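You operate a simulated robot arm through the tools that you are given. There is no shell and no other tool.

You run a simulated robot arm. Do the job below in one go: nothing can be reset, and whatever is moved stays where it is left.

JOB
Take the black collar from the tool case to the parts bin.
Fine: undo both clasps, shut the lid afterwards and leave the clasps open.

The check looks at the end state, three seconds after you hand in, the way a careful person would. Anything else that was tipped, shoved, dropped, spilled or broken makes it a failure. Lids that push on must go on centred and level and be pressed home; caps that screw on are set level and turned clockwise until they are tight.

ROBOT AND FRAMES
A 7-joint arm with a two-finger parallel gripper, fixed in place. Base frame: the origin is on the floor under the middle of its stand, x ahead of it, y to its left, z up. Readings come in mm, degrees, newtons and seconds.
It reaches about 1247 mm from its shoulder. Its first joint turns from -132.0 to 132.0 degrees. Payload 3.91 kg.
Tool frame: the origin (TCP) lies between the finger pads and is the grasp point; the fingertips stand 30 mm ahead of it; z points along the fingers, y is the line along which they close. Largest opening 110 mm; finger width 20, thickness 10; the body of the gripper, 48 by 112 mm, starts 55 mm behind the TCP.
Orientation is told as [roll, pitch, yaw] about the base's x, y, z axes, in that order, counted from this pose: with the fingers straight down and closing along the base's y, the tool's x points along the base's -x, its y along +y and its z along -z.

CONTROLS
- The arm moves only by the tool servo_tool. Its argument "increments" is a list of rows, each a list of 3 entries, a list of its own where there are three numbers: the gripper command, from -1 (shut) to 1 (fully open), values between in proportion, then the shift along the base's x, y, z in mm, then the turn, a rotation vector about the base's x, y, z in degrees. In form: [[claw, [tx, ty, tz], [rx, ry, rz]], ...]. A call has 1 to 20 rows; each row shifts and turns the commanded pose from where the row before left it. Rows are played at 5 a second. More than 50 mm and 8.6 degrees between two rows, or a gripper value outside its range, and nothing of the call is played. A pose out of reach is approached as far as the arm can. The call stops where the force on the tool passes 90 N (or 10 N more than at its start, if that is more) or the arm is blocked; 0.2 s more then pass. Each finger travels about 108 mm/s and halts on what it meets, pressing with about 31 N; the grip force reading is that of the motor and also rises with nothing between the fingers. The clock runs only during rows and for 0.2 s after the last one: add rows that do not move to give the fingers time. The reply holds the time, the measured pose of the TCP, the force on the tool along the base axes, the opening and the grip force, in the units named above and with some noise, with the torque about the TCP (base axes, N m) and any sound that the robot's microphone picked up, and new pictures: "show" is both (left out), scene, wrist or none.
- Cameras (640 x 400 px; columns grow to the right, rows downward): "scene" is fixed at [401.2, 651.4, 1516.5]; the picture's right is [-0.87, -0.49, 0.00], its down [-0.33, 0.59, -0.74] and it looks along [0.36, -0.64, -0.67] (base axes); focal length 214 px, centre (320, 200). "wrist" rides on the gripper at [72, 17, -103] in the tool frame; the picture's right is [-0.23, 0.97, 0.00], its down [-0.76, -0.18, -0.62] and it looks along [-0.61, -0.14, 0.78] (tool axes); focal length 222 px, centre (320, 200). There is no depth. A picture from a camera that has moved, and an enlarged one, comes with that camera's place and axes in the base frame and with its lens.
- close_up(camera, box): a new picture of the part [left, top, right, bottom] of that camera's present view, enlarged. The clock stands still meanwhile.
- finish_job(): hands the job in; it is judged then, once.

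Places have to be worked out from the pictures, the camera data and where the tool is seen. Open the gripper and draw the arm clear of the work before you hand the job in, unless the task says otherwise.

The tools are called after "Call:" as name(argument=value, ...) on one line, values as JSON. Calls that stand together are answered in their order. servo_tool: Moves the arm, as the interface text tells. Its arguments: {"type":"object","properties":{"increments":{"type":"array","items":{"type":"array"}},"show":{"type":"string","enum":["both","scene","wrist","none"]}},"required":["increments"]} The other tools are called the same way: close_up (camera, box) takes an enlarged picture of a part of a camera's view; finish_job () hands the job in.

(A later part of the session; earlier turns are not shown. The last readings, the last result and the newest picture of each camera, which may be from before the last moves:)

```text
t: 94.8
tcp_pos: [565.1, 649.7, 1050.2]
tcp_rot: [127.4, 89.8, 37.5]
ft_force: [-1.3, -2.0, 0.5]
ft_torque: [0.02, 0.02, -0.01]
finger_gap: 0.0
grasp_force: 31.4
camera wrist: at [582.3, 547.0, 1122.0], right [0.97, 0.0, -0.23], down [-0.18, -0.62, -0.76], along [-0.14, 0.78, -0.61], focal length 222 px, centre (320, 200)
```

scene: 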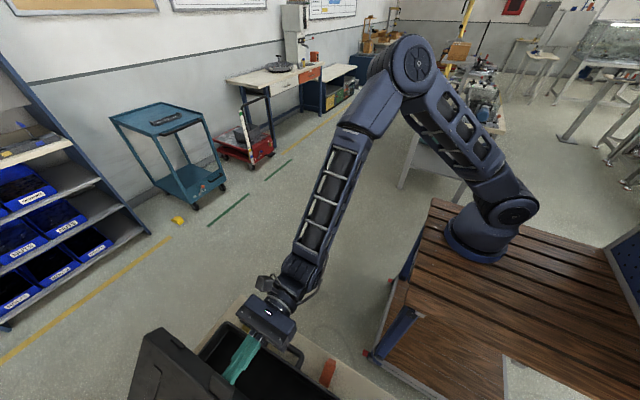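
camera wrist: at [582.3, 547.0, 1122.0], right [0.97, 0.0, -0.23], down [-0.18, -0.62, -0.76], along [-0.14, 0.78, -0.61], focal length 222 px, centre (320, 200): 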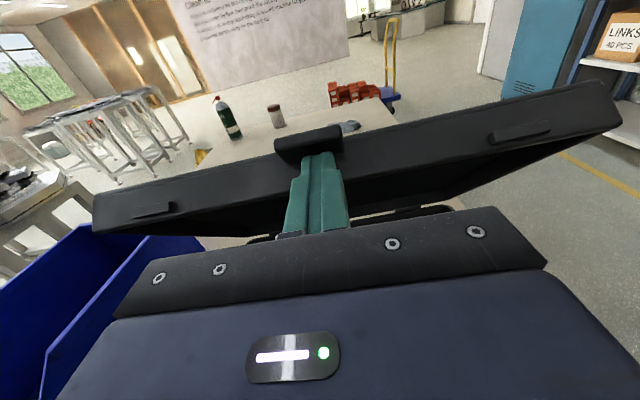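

The lid is at about 50° with very little load on the tool. I'll continue to about 80°.

Call:
servo_tool(increments=[[-1, [0, 10.2, 6.6], [0, 0, 0]], [-1, [0, 10.2, 6.6], [0, 0, 0]], [-1, [0, 10.2, 6.6], [0, 0, 0]], [-1, [0, 10.1, 6.5], [0, 0, 0]], [-1, [0, 11.3, 4.6], [0, 0, 0]], [-1, [0, 11.3, 4.6], [0, 0, 0]], [-1, [0, 11.3, 4.6], [0, 0, 0]], [-1, [0, 11.2, 4.6], [0, 0, 0]], [-1, [0, 12, 2.5], [0, 0, 0]], [-1, [0, 12, 2.4], [0, 0, 0]], [-1, [0, 12, 2.4], [0, 0, 0]], [-1, [0, 12, 2.4], [0, 0, 0]], [-1, [0, 0, 0], [0, 0, 0]]], show="both")

```text
t: 97.6
tcp_pos: [565.6, 782.9, 1104.3]
tcp_rot: [146.2, 89.8, 56.2]
ft_force: [-0.6, -4.4, 33.3]
ft_torque: [0.96, 0.03, 0.04]
finger_gap: 0.0
grasp_force: 31.1
camera wrist: at [581.4, 679.9, 1177.4], right [0.97, 0.0, -0.22], down [-0.18, -0.62, -0.76], along [-0.14, 0.78, -0.6], focal length 222 px, centre (320, 200)
```

scene: 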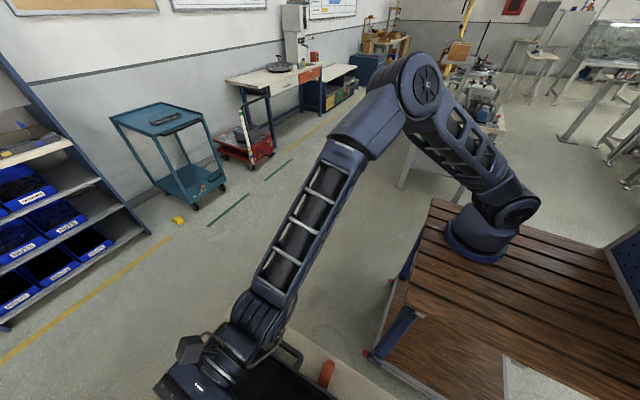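
wrist: 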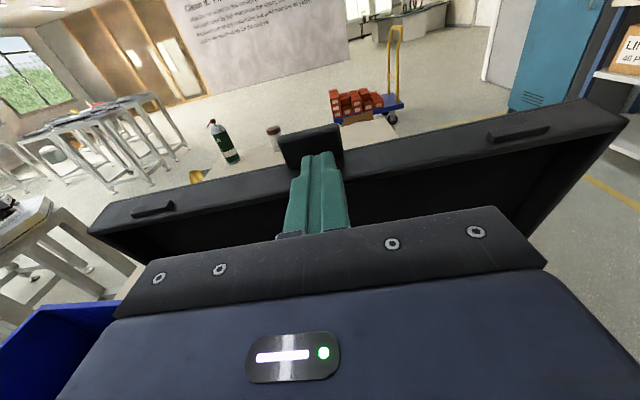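

Now +33 N in z: the finger's underside is pressing on the lid's front edge, so my arc is a few mm low. I'll raise 5 mm to relieve it.

Call:
servo_tool(increments=[[-1, [0, 0, 3], [0, 0, 0]], [-1, [0, 0, 3], [0, 0, 0]], [-1, [0, 0, 0], [0, 0, 0]]], show="wrist")

Call:
close_up(camera="wrist", box=[60, 90, 640, 260])

```text
t: 98.4
tcp_pos: [566.8, 782.9, 1106.8]
tcp_rot: [53.4, 89.8, -36.6]
ft_force: [-0.1, -0.4, -0.7]
ft_torque: [0.0, 0.05, -0.04]
finger_gap: 0.0
grasp_force: 30.9
camera wrist: at [582.8, 680.7, 1180.2], right [0.97, 0.0, -0.23], down [-0.18, -0.62, -0.76], along [-0.14, 0.78, -0.61], focal length 222 px, centre (320, 200)
```

wrist: 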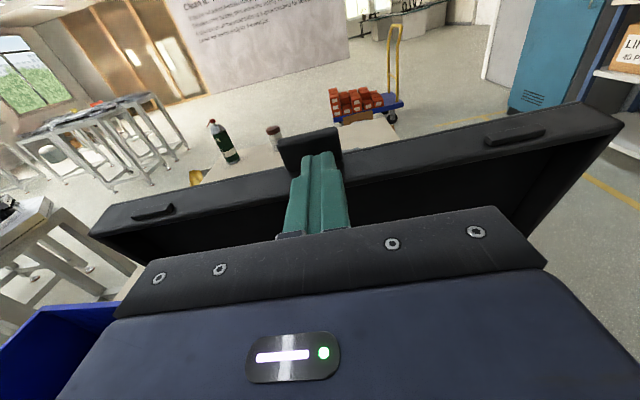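

```text
1.10 times, centred on (350, 175) of wrist
camera zoom: at [582.8, 680.7, 1180.2], right [0.97, 0.0, -0.23], down [-0.18, -0.62, -0.76], along [-0.14, 0.78, -0.61], focal length 245 px, centre (287, 228)
```

zoom: 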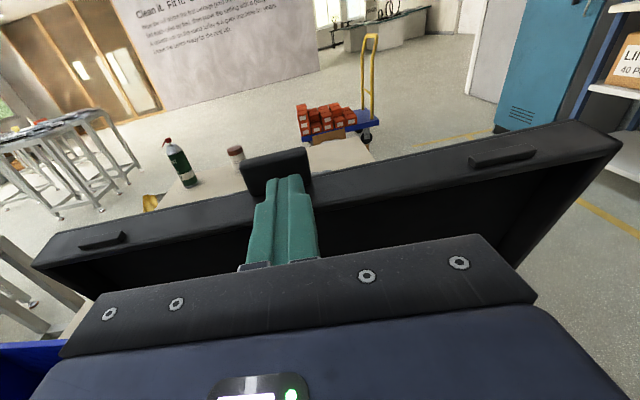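

The load is gone and the lid stays put at about 78–80°, so the hinge seems to have some friction. I'll continue pushing past vertical, keeping a few mm higher.

Call:
servo_tool(increments=[[-1, [0, 12, 2], [0, 0, 0]], [-1, [0, 12, 1], [0, 0, 0]], [-1, [0, 12, 0], [0, 0, 0]], [-1, [0, 12, 0], [0, 0, 0]], [-1, [0, 0, 0], [0, 0, 0]]], show="wrist")

```text
t: 99.6
tcp_pos: [566.0, 831.1, 1112.6]
tcp_rot: [131.3, 89.9, 41.5]
ft_force: [-0.3, 0.6, 0.6]
ft_torque: [-0.01, 0.02, 0.02]
finger_gap: 0.2
grasp_force: 31.3
camera wrist: at [582.2, 728.2, 1184.8], right [0.97, 0.0, -0.23], down [-0.18, -0.62, -0.76], along [-0.14, 0.78, -0.61], focal length 222 px, centre (320, 200)
```

wrist: 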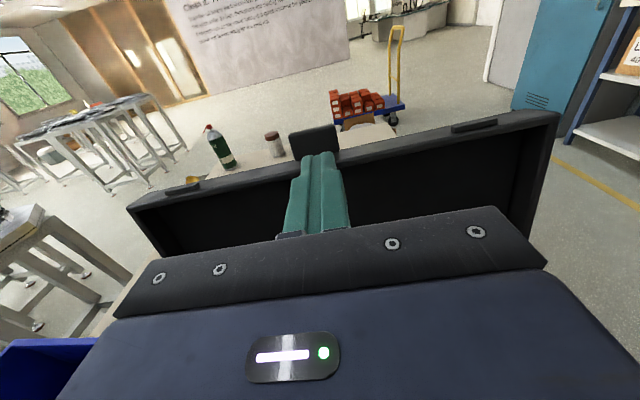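

The lid is close to vertical. I'll push a little further in small steps to find where it rests.

Call:
servo_tool(increments=[[-1, [0, 9, -1], [0, 0, 0]], [-1, [0, 9, -1], [0, 0, 0]], [-1, [0, 9, -1], [0, 0, 0]], [-1, [0, 9, -1], [0, 0, 0]], [-1, [0, 0, 0], [0, 0, 0]]], show="both")

```text
t: 100.8
tcp_pos: [565.5, 867.9, 1109.8]
tcp_rot: [140.6, 90.0, 50.6]
ft_force: [-0.9, 0.2, -0.5]
ft_torque: [-0.03, 0.02, 0.03]
finger_gap: 0.0
grasp_force: 30.6
camera wrist: at [582.6, 764.8, 1181.2], right [0.97, 0.0, -0.23], down [-0.18, -0.62, -0.76], along [-0.14, 0.78, -0.61], focal length 222 px, centre (320, 200)
```

scene: 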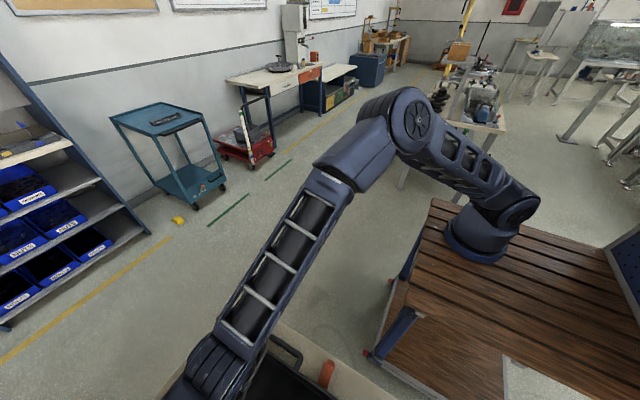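
wrist: 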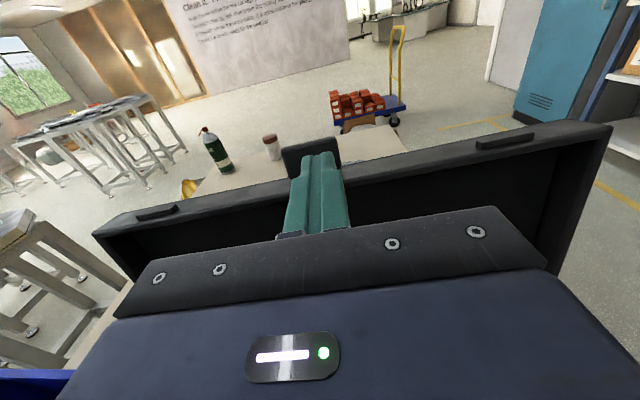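

No load on the tool, and the lid has leaned back onto its own stop past vertical. I'll back the fingers away and confirm it stays.

Call:
servo_tool(increments=[[-1, [0, -20, 5], [0, 0, 0]], [-1, [0, -30, 10], [0, 0, 0]], [-1, [0, -40, 10], [0, 0, 0]], [-1, [0, -45, 0], [0, 0, 0]], [-1, [0, -45, 0], [0, 0, 0]], [-1, [0, -45, 0], [0, 0, 0]], [-1, [0, -45, 0], [0, 0, 0]], [-1, [0, 0, 0], [0, 0, 0]]], show="both")

```text
t: 102.6
tcp_pos: [564.4, 597.1, 1135.7]
tcp_rot: [142.6, 89.9, 52.7]
ft_force: [0.5, -0.3, -0.6]
ft_torque: [0.02, 0.0, 0.02]
finger_gap: 0.0
grasp_force: 30.6
camera wrist: at [580.6, 494.0, 1207.2], right [0.97, 0.0, -0.23], down [-0.18, -0.62, -0.76], along [-0.14, 0.78, -0.61], focal length 222 px, centre (320, 200)
```

scene: 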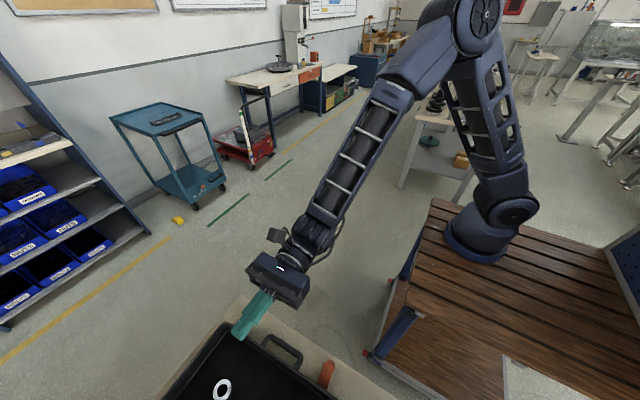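
wrist: 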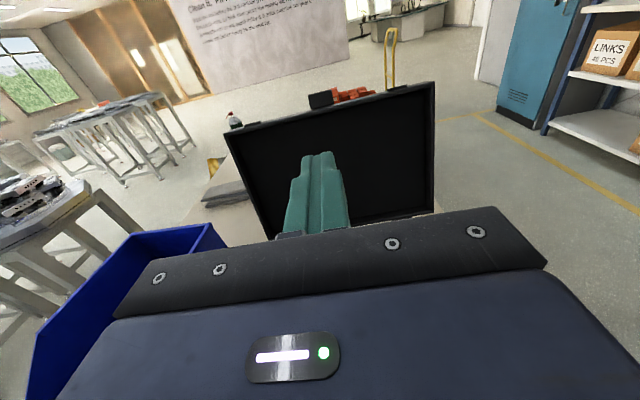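

The lid stays open. I'll tilt the tool so the wrist camera looks straight down into the case.

Call:
servo_tool(increments=[[-1, [0, 0, 0], [-6.5, 0, 0]], [-1, [0, 0, 0], [-6.5, 0, 0]], [-1, [0, 0, 0], [-6.5, 0, 0]], [-1, [0, 0, 0], [-6.5, 0, 0]], [-1, [0, 0, 0], [-6.5, 0, 0]], [-1, [0, 0, 0], [-6.5, 0, 0]], [-1, [0, 0, 0], [-6.5, 0, 0]], [-1, [0, 0, 0], [-5.5, 0, 0]], [-1, [0, 0, 0], [0, 0, 0]]], show="both")

Call:
close_up(camera="wrist", box=[180, 30, 460, 230])

```text
t: 104.6
tcp_pos: [567.9, 597.6, 1133.0]
tcp_rot: [0.1, 38.9, -89.9]
ft_force: [0.7, -0.3, -1.0]
ft_torque: [-0.02, -0.03, -0.01]
finger_gap: 0.0
grasp_force: 30.8
camera wrist: at [582.7, 589.0, 1259.8], right [0.97, -0.18, -0.14], down [-0.18, -0.98, 0.0], along [-0.14, 0.02, -0.99], focal length 222 px, centre (320, 200)
```

scene: 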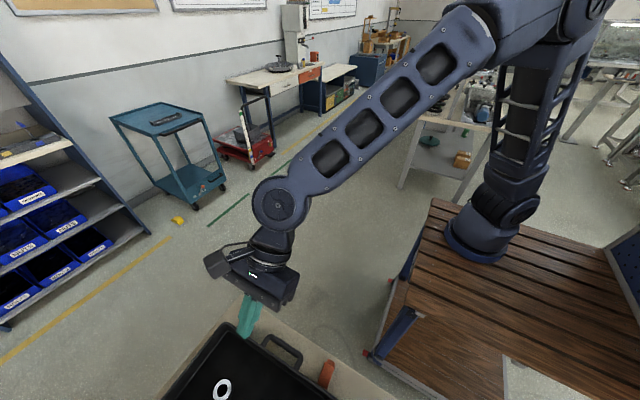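
wrist: 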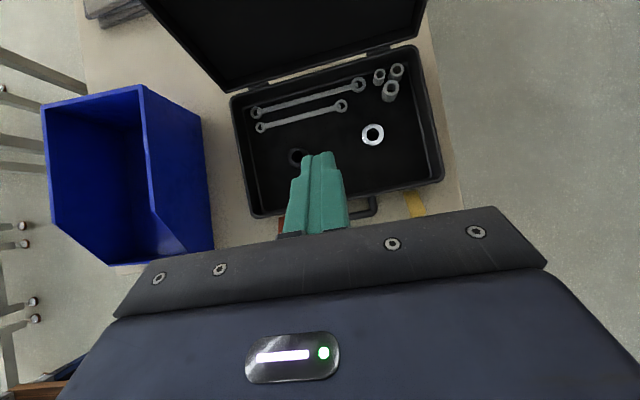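

```text
2.00 times, centred on (320, 130) of wrist
camera zoom: at [582.7, 589.0, 1259.8], right [0.97, -0.18, -0.14], down [-0.18, -0.98, 0.0], along [-0.14, 0.02, -0.99], focal length 444 px, centre (320, 340)
```

zoom: 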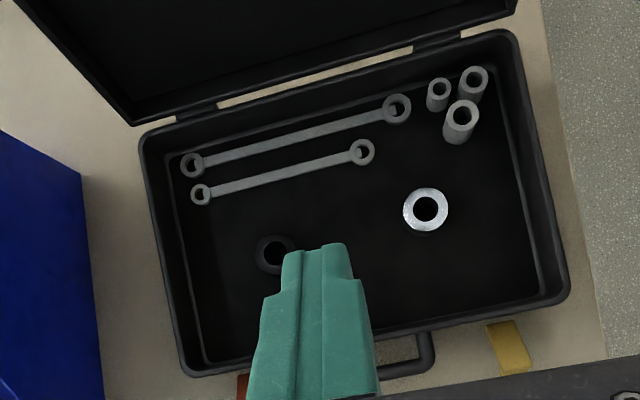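

Inside are two ring spanners, three sockets, a silver collar and, at about (485, 700), a black collar. I'll move so the fingers don't cover it.

Call:
servo_tool(increments=[[-1, [-26, -13, -28], [0, 0, 0]], [-1, [-26, -13, -28], [0, 0, 0]], [-1, [-26, -12, -28], [0, 0, 0]], [-1, [0, 0, 0], [0, 0, 0]]], show="wrist")

Call:
close_up(camera="wrist", box=[260, 80, 380, 160])

```text
t: 105.6
tcp_pos: [487.4, 557.6, 1050.0]
tcp_rot: [0.1, 39.0, -89.8]
ft_force: [0.7, -0.6, -0.5]
ft_torque: [0.0, 0.01, -0.03]
finger_gap: 0.0
grasp_force: 31.0
camera wrist: at [503.7, 549.5, 1174.9], right [0.97, -0.17, -0.14], down [-0.18, -0.98, 0.0], along [-0.14, 0.02, -0.99], focal length 222 px, centre (320, 200)
```

wrist: 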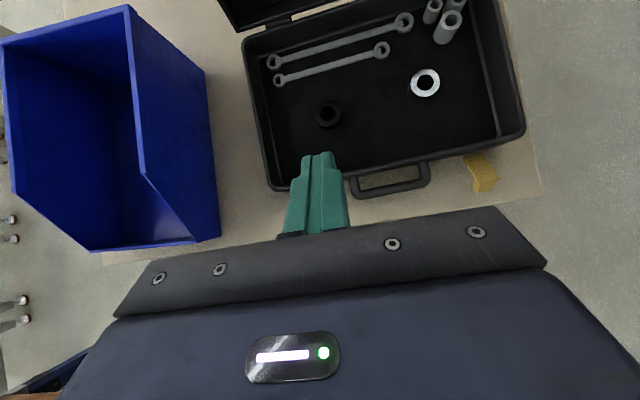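

```text
5.00 times, centred on (320, 120) of wrist
camera zoom: at [503.7, 549.5, 1174.9], right [0.97, -0.17, -0.14], down [-0.18, -0.98, 0.0], along [-0.14, 0.02, -0.99], focal length 1111 px, centre (320, 600)
```

zoom: 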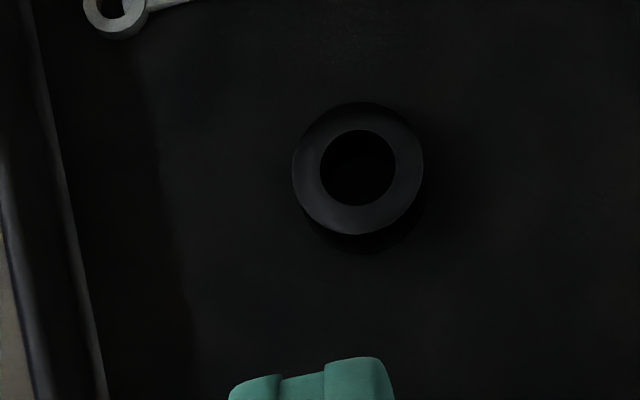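

The black collar is about 44 mm across and 21 mm tall, standing at about (489, 700) with clear space around it. I'll bring the fingers vertical and open above it.

Call:
servo_tool(increments=[[0.3, [0, 20, 0], [-6.5, 0, 0]], [0.3, [0, 20, 0], [-6.5, 0, 0]], [0.3, [0, 22, 0], [-6.5, 0, 0]], [0.3, [1, 25, -10], [-6.5, 0, 0]], [0.3, [0, 25, -20], [-6.5, 0, 0]], [0.3, [0, 25, -30], [-6.5, 0, 0]], [0.3, [0, 0, 0], [0, 0, 0]]], show="wrist")

Call:
close_up(camera="wrist", box=[220, 60, 420, 220])

```text
t: 107.2
tcp_pos: [489.7, 694.5, 989.9]
tcp_rot: [0.0, 0.0, -89.8]
ft_force: [0.8, -0.4, -0.4]
ft_torque: [0.01, 0.04, -0.04]
finger_gap: 71.7
grasp_force: 0.1
camera wrist: at [506.2, 768.4, 1093.5], right [0.97, -0.23, 0.0], down [-0.18, -0.76, 0.62], along [-0.14, -0.61, -0.78], focal length 222 px, centre (320, 200)
```

wrist: 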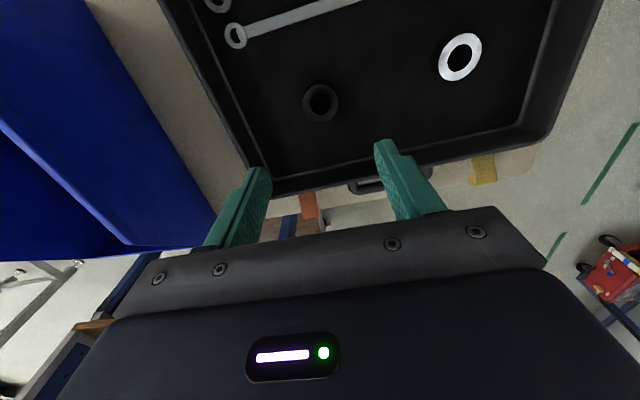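

```text
2.50 times, centred on (320, 140) of wrist
camera zoom: at [506.2, 768.4, 1093.5], right [0.97, -0.23, 0.0], down [-0.18, -0.76, 0.62], along [-0.14, -0.61, -0.78], focal length 555 px, centre (320, 350)
```

zoom: 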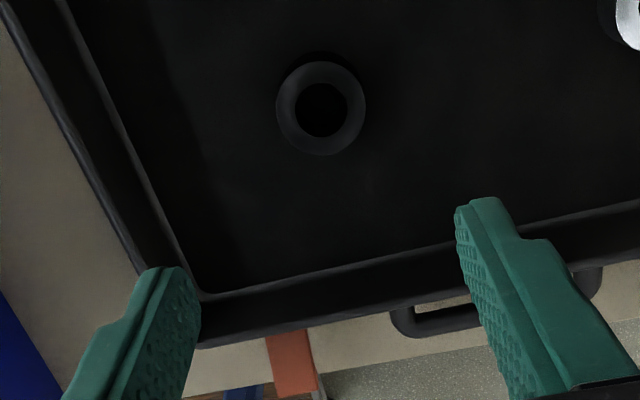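

Combining both views puts the collar at about (490, 694) with its top at z≈812, right under the gripper. I'll go down part of the way and check the alignment again.

Call:
servo_tool(increments=[[0.3, [0, 0, -40], [0, 0, 0]], [0.3, [0, 0, -40], [0, 0, 0]], [0.3, [0, 0, -25], [0, 0, 0]], [0.3, [0, 0, 0], [0, 0, 0]]], show="wrist")

Call:
close_up(camera="wrist", box=[220, 60, 420, 220])

```text
t: 108.2
tcp_pos: [489.7, 695.4, 885.8]
tcp_rot: [0.0, 0.0, -89.9]
ft_force: [0.0, 1.6, 0.5]
ft_torque: [0.03, 0.01, -0.01]
finger_gap: 71.6
grasp_force: 0.0
camera wrist: at [506.3, 769.5, 989.1], right [0.97, -0.23, 0.0], down [-0.18, -0.76, 0.62], along [-0.14, -0.61, -0.78], focal length 222 px, centre (320, 200)
```

wrist: 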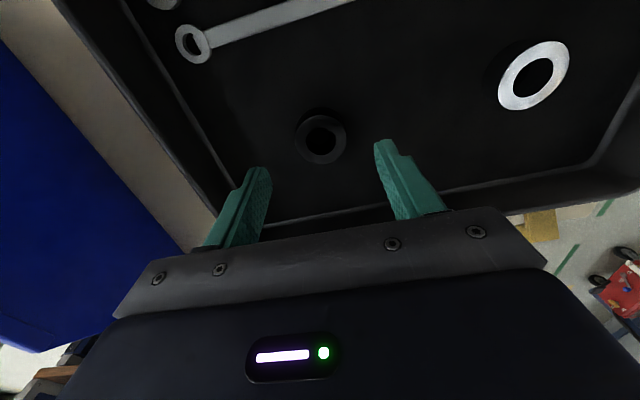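

```text
2.50 times, centred on (320, 140) of wrist
camera zoom: at [506.3, 769.5, 989.1], right [0.97, -0.23, 0.0], down [-0.18, -0.76, 0.62], along [-0.14, -0.61, -0.78], focal length 555 px, centre (320, 350)
```

zoom: 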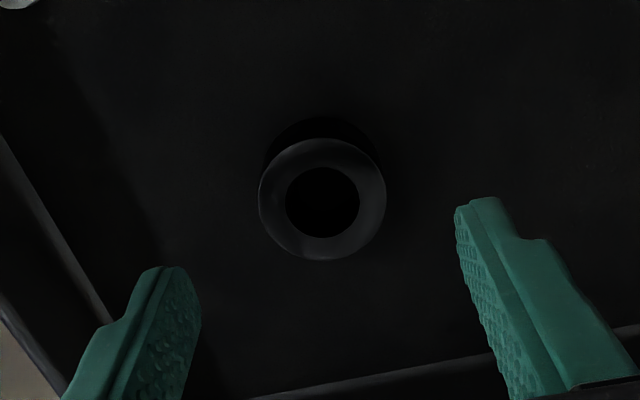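

The alignment is within about 2 mm and the collar is about 43 mm across. I'll nudge -2 mm in y, go down around it with the tips just above the floor, and close.

Call:
servo_tool(increments=[[0.1, [0.5, -2, -20], [0, 0, 0]], [0.1, [0, 0, -20], [0, 0, 0]], [0.1, [0, 0, -12], [0, 0, 0]], [0.1, [0, 0, -7], [0, 0, 0]], [0.1, [0, 0, 0], [0, 0, 0]]], show="wrist")

Call:
close_up(camera="wrist", box=[220, 80, 420, 230])

```text
t: 109.4
tcp_pos: [491.1, 695.7, 826.1]
tcp_rot: [0.0, 0.1, -89.9]
ft_force: [-0.2, 0.5, 0.5]
ft_torque: [0.04, 0.0, 0.01]
finger_gap: 60.2
grasp_force: 0.0
camera wrist: at [505.7, 768.4, 930.0], right [0.97, -0.23, 0.0], down [-0.18, -0.76, 0.62], along [-0.14, -0.61, -0.78], focal length 222 px, centre (320, 200)
```

wrist: 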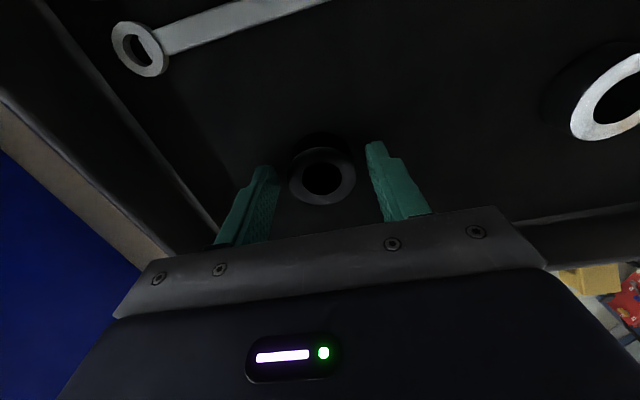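

```text
2.67 times, centred on (320, 155) of wrist
camera zoom: at [505.7, 768.4, 930.0], right [0.97, -0.23, 0.0], down [-0.18, -0.76, 0.62], along [-0.14, -0.61, -0.78], focal length 592 px, centre (320, 320)
```

zoom: 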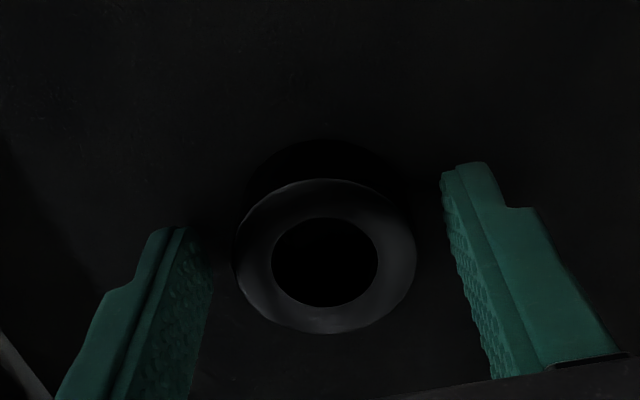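

The collar is centred within about 1 mm. I'll make that small correction and close on it.

Call:
servo_tool(increments=[[0.1, [1, 0, 0], [0, 0, 0]], [-0.1, [0, 0, 0], [0, 0, 0]], [-0.18, [0, 0, 0], [0, 0, 0]], [-0.25, [0, 0, 0], [0, 0, 0]], [-1, [0, 0, 0], [0, 0, 0]], [-1, [0, 0, 0], [0, 0, 0]]], show="wrist")

Call:
close_up(camera="wrist", box=[220, 80, 420, 230])

```text
t: 110.8
tcp_pos: [491.5, 695.7, 826.5]
tcp_rot: [0.1, 0.0, -89.9]
ft_force: [0.4, -0.3, 0.0]
ft_torque: [0.02, -0.01, 0.0]
finger_gap: 42.8
grasp_force: 30.9
camera wrist: at [507.1, 768.1, 929.8], right [0.97, -0.23, 0.0], down [-0.18, -0.76, 0.62], along [-0.14, -0.61, -0.78], focal length 222 px, centre (320, 200)
```

wrist: 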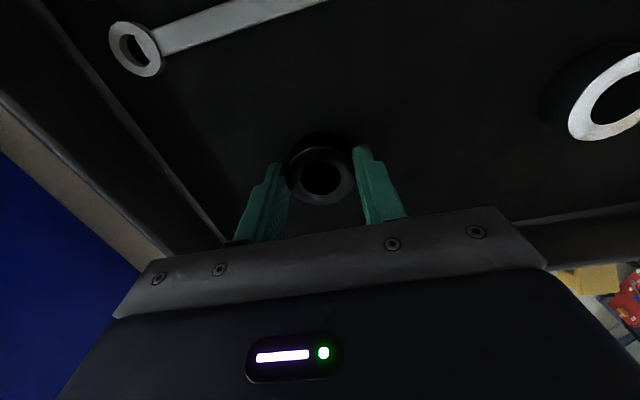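

```text
2.67 times, centred on (320, 155) of wrist
camera zoom: at [507.1, 768.1, 929.8], right [0.97, -0.23, 0.0], down [-0.18, -0.76, 0.62], along [-0.14, -0.61, -0.78], focal length 592 px, centre (320, 320)
```

zoom: 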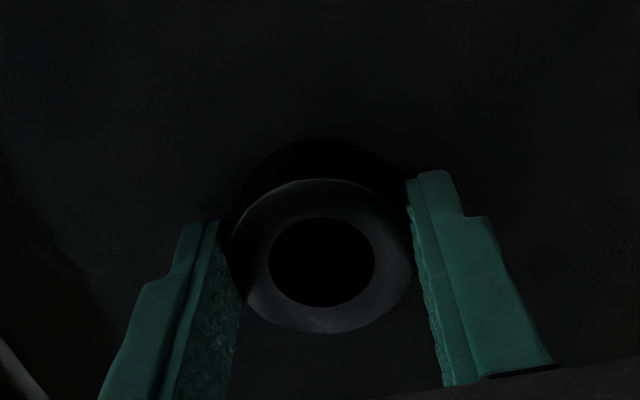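

The grip is at 42.8 mm. I'll lift slowly and confirm the collar comes along.

Call:
servo_tool(increments=[[-1, [0, 0, 6], [0, 0, 0]], [-1, [0, 0, 12], [0, 0, 0]], [-1, [0, 0, 20], [0, 0, 0]], [-1, [0, 0, 30], [0, 0, 0]], [-1, [0, 0, 35], [0, 0, 0]], [-1, [0, 0, 40], [0, 0, 0]], [-1, [0, 0, 40], [0, 0, 0]], [-1, [0, 0, 0], [0, 0, 0]]], show="wrist")

Call:
close_up(camera="wrist", box=[160, 40, 480, 240])

```text
t: 112.6
tcp_pos: [490.1, 694.1, 1008.8]
tcp_rot: [0.0, 0.2, -89.8]
ft_force: [0.2, -0.1, -3.1]
ft_torque: [0.01, 0.0, 0.0]
finger_gap: 43.0
grasp_force: 31.0
camera wrist: at [506.1, 767.8, 1111.8], right [0.97, -0.23, 0.0], down [-0.18, -0.76, 0.62], along [-0.14, -0.61, -0.78], focal length 222 px, centre (320, 200)
```

wrist: 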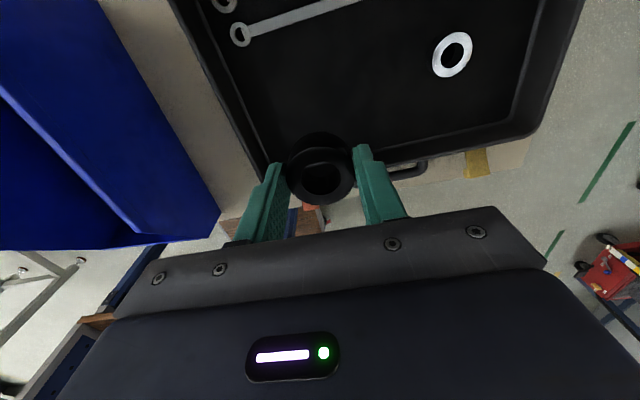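

```text
2.00 times, centred on (320, 140) of wrist
camera zoom: at [506.1, 767.8, 1111.8], right [0.97, -0.23, 0.0], down [-0.18, -0.76, 0.62], along [-0.14, -0.61, -0.78], focal length 444 px, centre (320, 320)
```

zoom: 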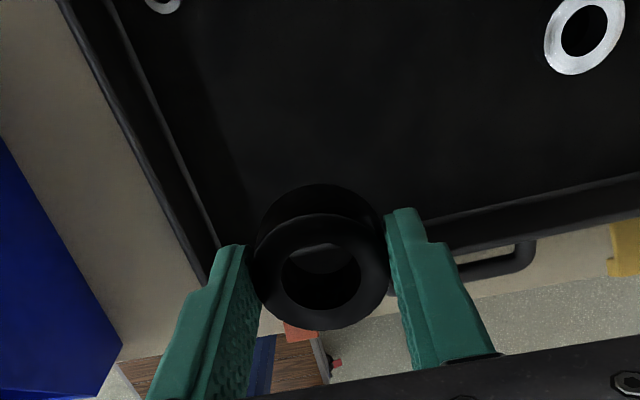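

The collar is held (3 N of weight) and the rest of the case contents are undisturbed. I'll carry it over to the bin well above the rim, turning the wrist slightly to stay within joint range.

Call:
servo_tool(increments=[[-1, [-46, -1, 0], [0, 0, 4]], [-1, [-46, -1, 0], [0, 0, 4]], [-1, [-46, -1, 0], [0, 0, 4]], [-1, [-46, -1, 0], [0, 0, 4]], [-1, [-46, -1, 0], [0, 0, 4]], [-1, [-46, -1, 0], [0, 0, 4]], [-1, [-46, -1, 0], [0, 0, 4]], [-1, [0, 0, 0], [0, 0, 0]]], show="both")

```text
t: 114.4
tcp_pos: [169.3, 688.6, 1009.1]
tcp_rot: [0.0, 0.1, -61.8]
ft_force: [0.4, 0.3, -1.4]
ft_torque: [0.01, -0.02, -0.02]
finger_gap: 42.8
grasp_force: 30.6
camera wrist: at [148.6, 761.5, 1111.5], right [0.97, 0.26, 0.0], down [0.2, -0.76, 0.62], along [0.16, -0.6, -0.78], focal length 222 px, centre (320, 200)
```

scene: 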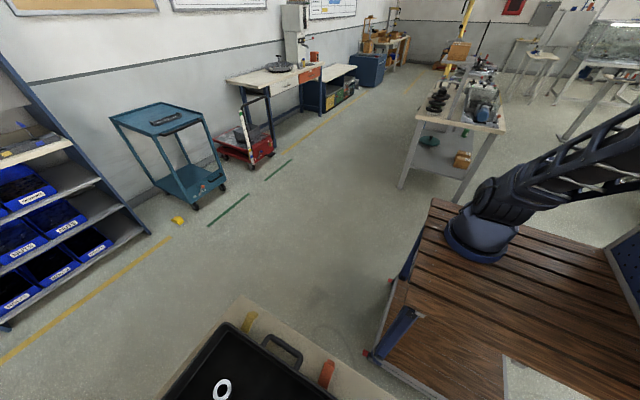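
wrist: 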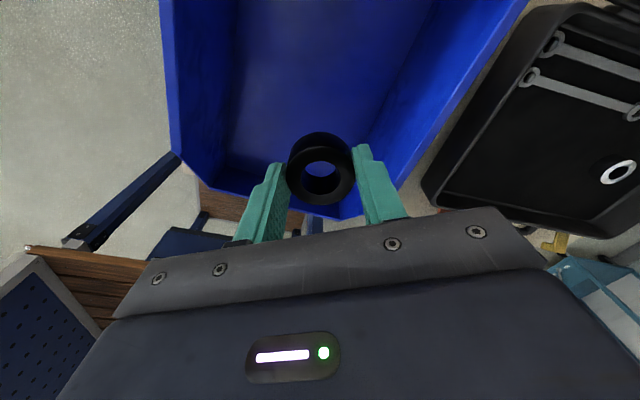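

The collar is over the middle of the bin; the rims are at x≈50 and 251. I'll centre it a bit more and lower it inside.

Call:
servo_tool(increments=[[-1, [-8, 0, -30], [0, 0, 0]], [-1, [-4, 0, -35], [0, 0, 0]], [-1, [0, 0, -35], [0, 0, 0]], [-1, [0, 0, -35], [0, 0, 0]], [-1, [0, 0, -25], [0, 0, 0]], [-1, [0, 0, -12], [0, 0, 0]], [-1, [0, 0, 0], [0, 0, 0]]], show="wrist")

```text
t: 116.0
tcp_pos: [155.7, 686.2, 836.5]
tcp_rot: [0.0, 0.2, -62.0]
ft_force: [0.8, -0.1, -1.3]
ft_torque: [0.0, 0.01, 0.01]
finger_gap: 42.8
grasp_force: 30.9
camera wrist: at [136.1, 759.0, 939.4], right [0.97, 0.26, 0.0], down [0.2, -0.76, 0.62], along [0.16, -0.6, -0.78], focal length 222 px, centre (320, 200)
```

wrist: 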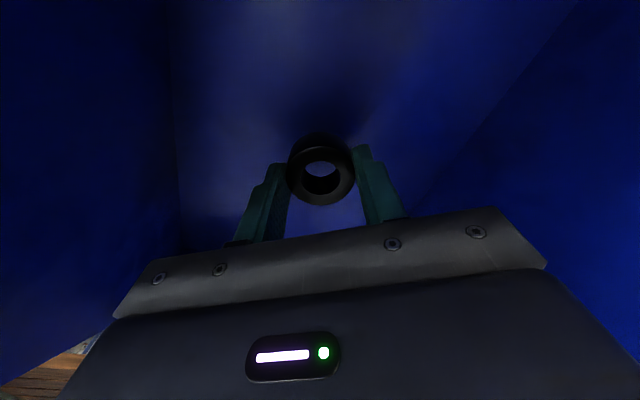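

Inside the bin with no contact so far. I'll lower in small steps until the floor takes the weight.

Call:
servo_tool(increments=[[-1, [0, 0, -4], [0, 0, 0]], [-1, [0, 0, -4], [0, 0, 0]], [-1, [0, 0, -4], [0, 0, 0]], [-1, [0, 0, 0], [0, 0, 0]]], show="none")

Call:
servo_tool(increments=[[-1, [0, 0, -3], [0, 0, 0]], [-1, [0, 0, -3], [0, 0, 0]], [-1, [0, 0, 0], [0, 0, 0]]], show="none")

```text
t: 117.0
tcp_pos: [156.4, 687.1, 825.9]
tcp_rot: [0.0, 0.2, -61.9]
ft_force: [-0.5, -0.9, -1.7]
ft_torque: [0.01, 0.0, -0.01]
finger_gap: 42.7
grasp_force: 30.9
```

```text
t: 117.8
tcp_pos: [156.4, 686.9, 821.7]
tcp_rot: [0.0, 0.2, -61.9]
ft_force: [1.1, -4.1, 13.7]
ft_torque: [-0.24, -0.06, -0.05]
finger_gap: 42.8
grasp_force: 31.0
```

It touched the floor (14 N). I'll ease up 1 mm, open and lift away.

Call:
servo_tool(increments=[[-1, [0, 0, 1], [0, 0, 0]], [-0.1, [0, 0, 0], [0, 0, 0]], [0.1, [0, 0, 0], [0, 0, 0]], [0.1, [0, 0, 0], [0, 0, 0]], [0.1, [0, 0, 20], [0, 0, 0]], [0.1, [0, 0, 40], [0, 0, 0]], [0.1, [0, 0, 45], [0, 0, 0]], [0.1, [0, 0, 45], [0, 0, 0]], [0.1, [0, 0, 40], [0, 0, 0]], [0.1, [0, 0, 0], [0, 0, 0]]], show="both")

Call:
close_up(camera="wrist", box=[200, 20, 480, 220])

```text
t: 120.0
tcp_pos: [157.6, 688.3, 1013.4]
tcp_rot: [-0.1, 0.1, -61.9]
ft_force: [1.3, 0.6, -0.3]
ft_torque: [0.02, 0.01, -0.01]
finger_gap: 60.4
grasp_force: 0.1
camera wrist: at [137.1, 761.1, 1117.1], right [0.97, 0.26, 0.0], down [0.2, -0.76, 0.62], along [0.16, -0.6, -0.78], focal length 222 px, centre (320, 200)
```

scene: 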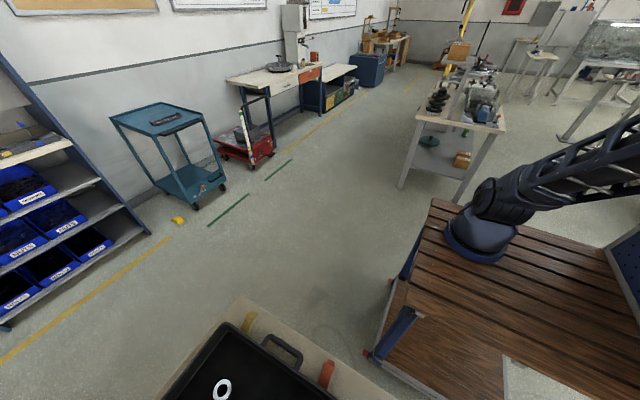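
wrist: 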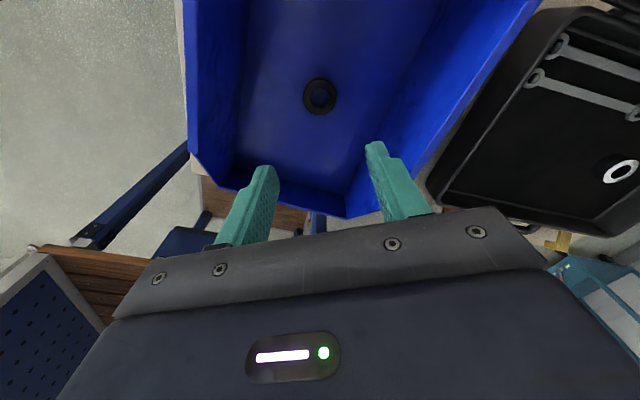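

```text
2.00 times, centred on (340, 120) of wrist
camera zoom: at [137.1, 761.1, 1117.1], right [0.97, 0.26, 0.0], down [0.2, -0.76, 0.62], along [0.16, -0.6, -0.78], focal length 444 px, centre (280, 360)
```

zoom: 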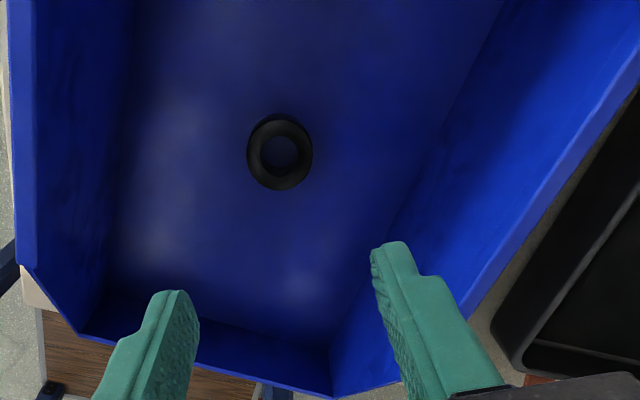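

The collar lies flat in the bin. Next is closing the lid, which leans back past vertical and swings freely. I'll hook behind its lip with one finger while the other finger catches it in front, with the fingers opening in the y–z plane. I'll fly there and turn the wrist to yaw 0.

Call:
servo_tool(increments=[[0.1, [0, 0, 45], [0, 0, 0]], [0.1, [0, 0, 45], [0, 0, 0]], [0.1, [0, 0, 45], [0, 0, 0]], [0.1, [42, 0, 10], [0, 0, 7]], [0.1, [42, 0, 10], [0, 0, 7]], [0.1, [45, 0, 0], [0, 0, 7]], [0.1, [45, 0, 0], [0, 0, 7]], [0.1, [45, 0, 0], [0, 0, 7]], [0.1, [45, 0, 0], [0, 0, 7]], [0.1, [45, 0, 0], [0, 0, 7]], [0.1, [45, 0, 0], [0, 0, 7]], [0.1, [45, 0, 0], [0, 0, 5.8]], [0.1, [10, 0, 0], [0, 0, 0]], [0.1, [0, 0, 0], [0, 0, 0]]], show="both")

```text
t: 123.0
tcp_pos: [565.7, 687.9, 1166.0]
tcp_rot: [0.0, 0.1, 0.0]
ft_force: [-0.7, -0.6, 0.3]
ft_torque: [0.0, 0.01, 0.0]
finger_gap: 60.6
grasp_force: 0.1
camera wrist: at [493.0, 705.3, 1269.6], right [0.23, 0.97, 0.0], down [0.76, -0.18, 0.62], along [0.61, -0.14, -0.78], focal length 222 px, centre (320, 200)
```

scene: 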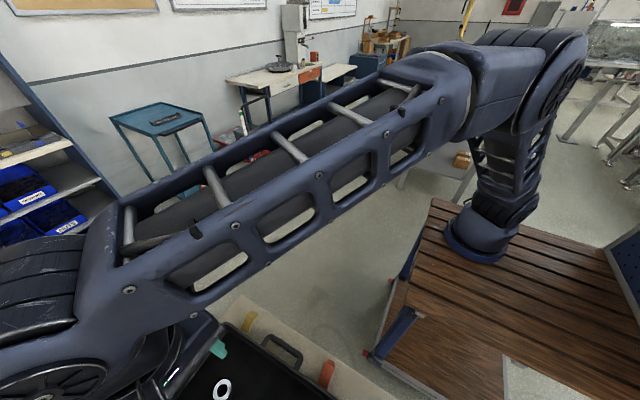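
wrist: 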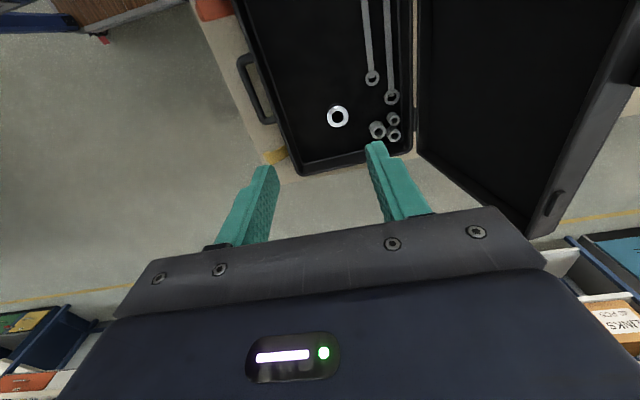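

I now have a side view of the open lid. I'll enlarge it to measure its lean.

Call:
close_up(camera="wrist", box=[400, 0, 640, 240])

```text
1.67 times, centred on (520, 120) of wrist
camera zoom: at [493.0, 705.3, 1269.6], right [0.23, 0.97, 0.0], down [0.76, -0.18, 0.62], along [0.61, -0.14, -0.78], focal length 370 px, centre (-13, 333)
```

zoom: 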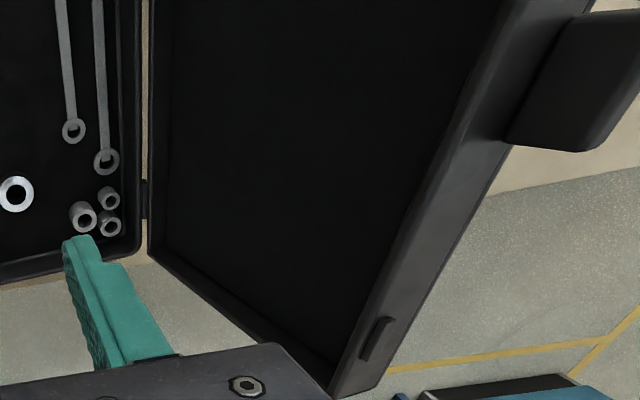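

The lip's edge is at about (903, 1087) and the block sits at y≈926–938, z≈1083–1110, so the lid leans back about 101–103°. I'll tilt the tool 40° with the fingers open 80 mm and stop short, with one finger above and behind the lip and the other in front.

Call:
servo_tool(increments=[[0.455, [0, 20, 5], [5.7, 0, 0]], [0.455, [0, 20, 5], [5.7, 0, 0]], [0.455, [0, 20, 5], [5.7, 0, 0]], [0.455, [0, 20, 5], [5.7, 0, 0]], [0.455, [0, 20, 0], [5.7, 0, 0]], [0.455, [0, 20, 0], [5.7, 0, 0]], [0.455, [0, 20, 0], [5.8, 0, 0]], [0.455, [0, 0, 0], [0, 0, 0]]], show="both")

```text
t: 124.8
tcp_pos: [564.7, 827.2, 1185.8]
tcp_rot: [40.1, 0.0, 0.0]
ft_force: [-0.9, 0.6, 0.2]
ft_torque: [0.0, 0.02, 0.04]
finger_gap: 80.3
grasp_force: 0.0
camera wrist: at [491.4, 774.1, 1274.8], right [0.23, 0.75, 0.63], down [0.76, -0.54, 0.36], along [0.6, 0.4, -0.69], focal length 222 px, centre (320, 200)
```

scene: 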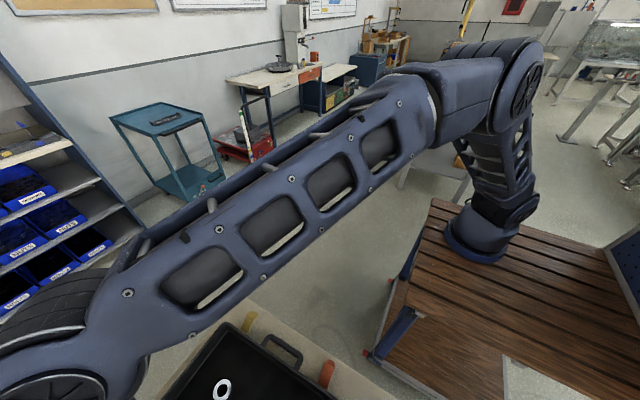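
wrist: 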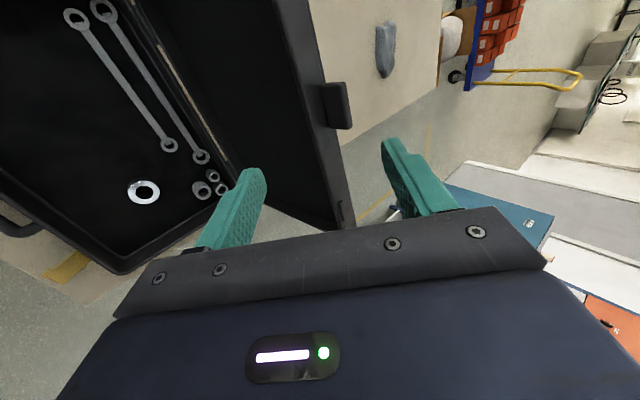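

This is a very useful view: the lip's block shows between the two fingers. I'll enlarge it to fix its position.

Call:
close_up(camera="wrist", box=[220, 40, 440, 240])

```text
2.00 times, centred on (330, 140) of wrist
camera zoom: at [491.4, 774.1, 1274.8], right [0.23, 0.75, 0.63], down [0.76, -0.54, 0.36], along [0.6, 0.4, -0.69], focal length 444 px, centre (300, 320)
```

zoom: 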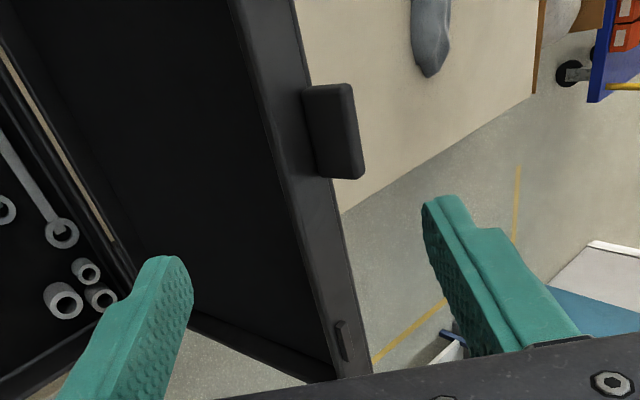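

The lid leans about 100°, with the lip's rear top corner near (929, 1112). I'll move 70 mm along the finger direction, which leaves about 12 mm clearance behind the lip, and check.

Call:
servo_tool(increments=[[0.455, [0, 12, -13], [0, 0, 0]], [0.455, [0, 12, -13], [0, 0, 0]], [0.455, [0, 12, -13], [0, 0, 0]], [0.455, [0, 11, -13], [0, 0, 0]], [0.455, [0, 0, 0], [0, 0, 0]]], show="wrist")

Call:
close_up(camera="wrist", box=[220, 40, 440, 240])

```text
t: 126.0
tcp_pos: [564.2, 874.9, 1132.2]
tcp_rot: [40.0, 0.2, 0.0]
ft_force: [1.0, 0.3, 0.4]
ft_torque: [-0.03, 0.0, 0.02]
finger_gap: 80.1
grasp_force: 0.0
camera wrist: at [492.1, 822.1, 1222.6], right [0.23, 0.75, 0.63], down [0.76, -0.54, 0.36], along [0.61, 0.39, -0.69], focal length 222 px, centre (320, 200)
```

wrist: 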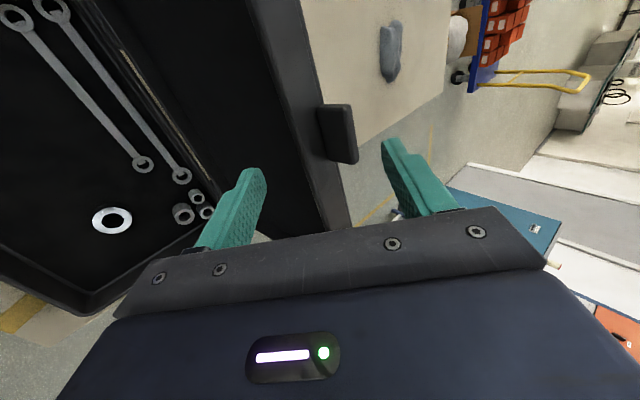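

```text
2.00 times, centred on (330, 140) of wrist
camera zoom: at [492.1, 822.1, 1222.6], right [0.23, 0.75, 0.63], down [0.76, -0.54, 0.36], along [0.61, 0.39, -0.69], focal length 444 px, centre (300, 320)
```

zoom: 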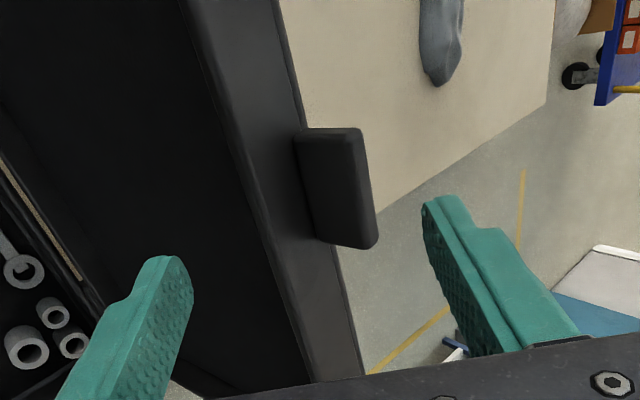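

Across the fingers the gap behind the lip is about 12 mm, as intended. I'll go another 42 mm along the finger direction to get the rear finger properly behind the lip.

Call:
servo_tool(increments=[[0.455, [0, 7, -8], [0, 0, 0]], [0.455, [0, 7, -8], [0, 0, 0]], [0.455, [0, 7, -8], [0, 0, 0]], [0.455, [0, 6, -8], [0, 0, 0]], [0.455, [0, 0, 0], [0, 0, 0]]], show="wrist")

Call:
close_up(camera="wrist", box=[220, 40, 440, 240])

```text
t: 127.2
tcp_pos: [565.2, 900.2, 1100.5]
tcp_rot: [40.0, 0.2, 0.0]
ft_force: [-0.7, -0.4, 0.0]
ft_torque: [-0.01, -0.01, 0.01]
finger_gap: 80.0
grasp_force: 0.0
camera wrist: at [492.5, 848.6, 1191.0], right [0.23, 0.75, 0.63], down [0.76, -0.54, 0.36], along [0.61, 0.39, -0.69], focal length 222 px, centre (320, 200)
```

wrist: 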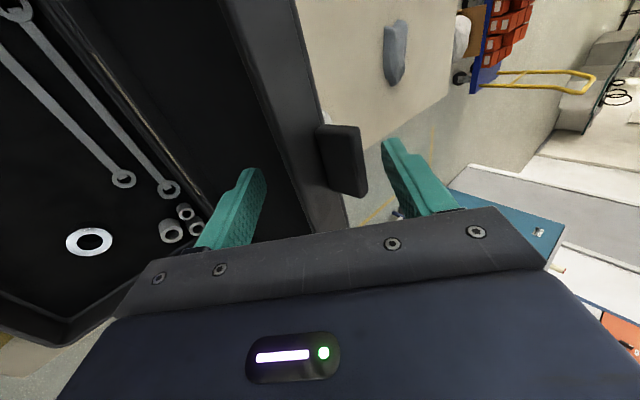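

```text
2.00 times, centred on (330, 140) of wrist
camera zoom: at [492.5, 848.6, 1191.0], right [0.23, 0.75, 0.63], down [0.76, -0.54, 0.36], along [0.61, 0.39, -0.69], focal length 444 px, centre (300, 320)
```

zoom: 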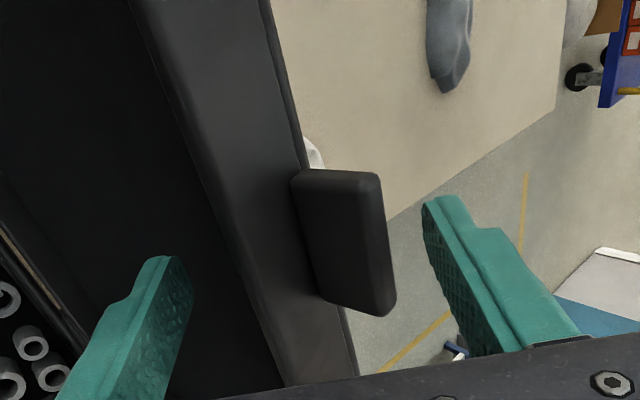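

The rear finger is behind the lip with about 10 mm of overlap and 12 mm of clearance. I'll go 4 mm deeper, then draw the lid forward gently along its arc to about 96°.

Call:
servo_tool(increments=[[0.455, [0, 2.6, -3.1], [0, 0, 0]], [0.455, [0, -4.6, -3.9], [0, 0, 0]], [0.455, [0, -4.6, -3.8], [0, 0, 0]], [0.455, [0, -7, 2.2], [0, 0, 0]], [0.455, [0, -7, 2.2], [0, 0, 0]], [0.455, [0, -7, 2.1], [0, 0, 0]], [0.455, [0, -7, 2.1], [0, 0, 0]], [0.455, [0, 0, 0], [0, 0, 0]]], show="wrist")

Call:
close_up(camera="wrist", box=[220, 40, 440, 240])

```text
t: 129.0
tcp_pos: [566.1, 867.7, 1098.7]
tcp_rot: [40.0, 0.1, -0.1]
ft_force: [-0.4, 1.0, 2.1]
ft_torque: [0.06, -0.01, 0.01]
finger_gap: 81.2
grasp_force: 1.0
camera wrist: at [492.9, 814.1, 1188.4], right [0.23, 0.75, 0.63], down [0.76, -0.54, 0.36], along [0.61, 0.39, -0.69], focal length 222 px, centre (320, 200)
```

wrist: 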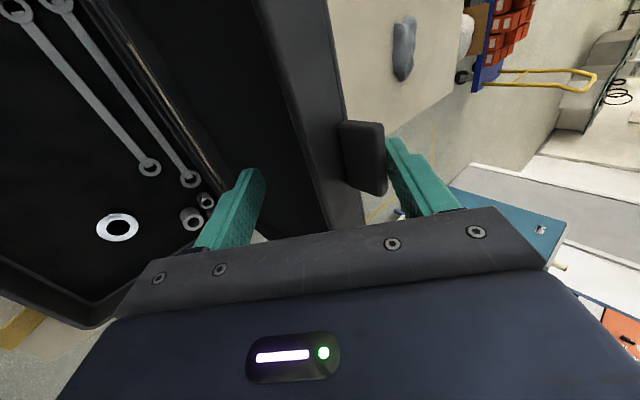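

```text
2.00 times, centred on (330, 140) of wrist
camera zoom: at [492.9, 814.1, 1188.4], right [0.23, 0.75, 0.63], down [0.76, -0.54, 0.36], along [0.61, 0.39, -0.69], focal length 444 px, centre (300, 320)
```

zoom: 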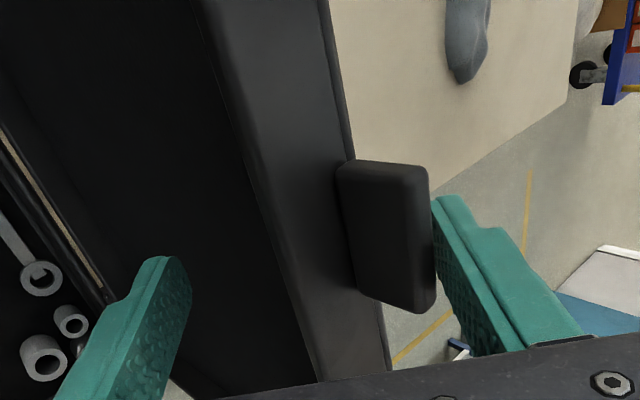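

The rear finger now holds the lid at about 96° with only 2 N. I'll narrow the gap to 56 mm, shifting to compensate, so the front finger waits close to the lid's edge.

Call:
servo_tool(increments=[[0.35, [0, 2.2, 1.8], [0, 0, 0]], [0.24, [0, 2.3, 1.9], [0, 0, 0]], [0.13, [0, 2.3, 1.9], [0, 0, 0]], [0.02, [0, 2.3, 1.9], [0, 0, 0]], [0.02, [0, 0, 0], [0, 0, 0]]], show="wrist")

Call:
close_up(camera="wrist", box=[220, 40, 440, 240])

```text
t: 130.2
tcp_pos: [565.0, 876.1, 1107.3]
tcp_rot: [40.0, 0.1, -0.1]
ft_force: [-1.2, 1.0, 1.1]
ft_torque: [-0.01, 0.0, 0.01]
finger_gap: 56.8
grasp_force: 0.1
camera wrist: at [492.1, 823.8, 1197.1], right [0.23, 0.75, 0.63], down [0.76, -0.54, 0.36], along [0.61, 0.39, -0.69], focal length 222 px, centre (320, 200)
```

wrist: 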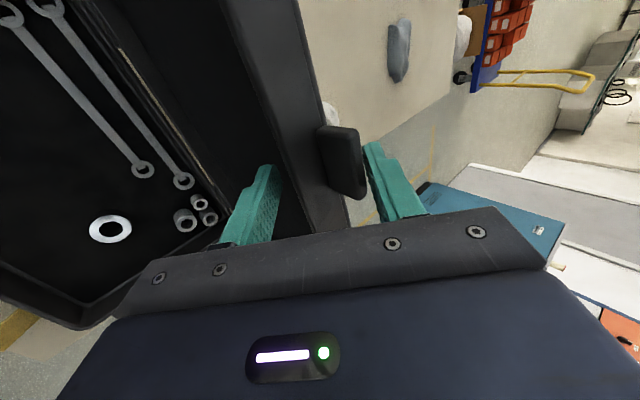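

```text
2.00 times, centred on (330, 140) of wrist
camera zoom: at [492.1, 823.8, 1197.1], right [0.23, 0.75, 0.63], down [0.76, -0.54, 0.36], along [0.61, 0.39, -0.69], focal length 444 px, centre (300, 320)
```

zoom: 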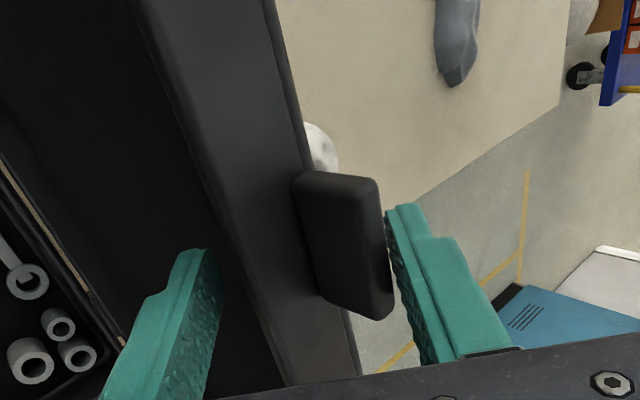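

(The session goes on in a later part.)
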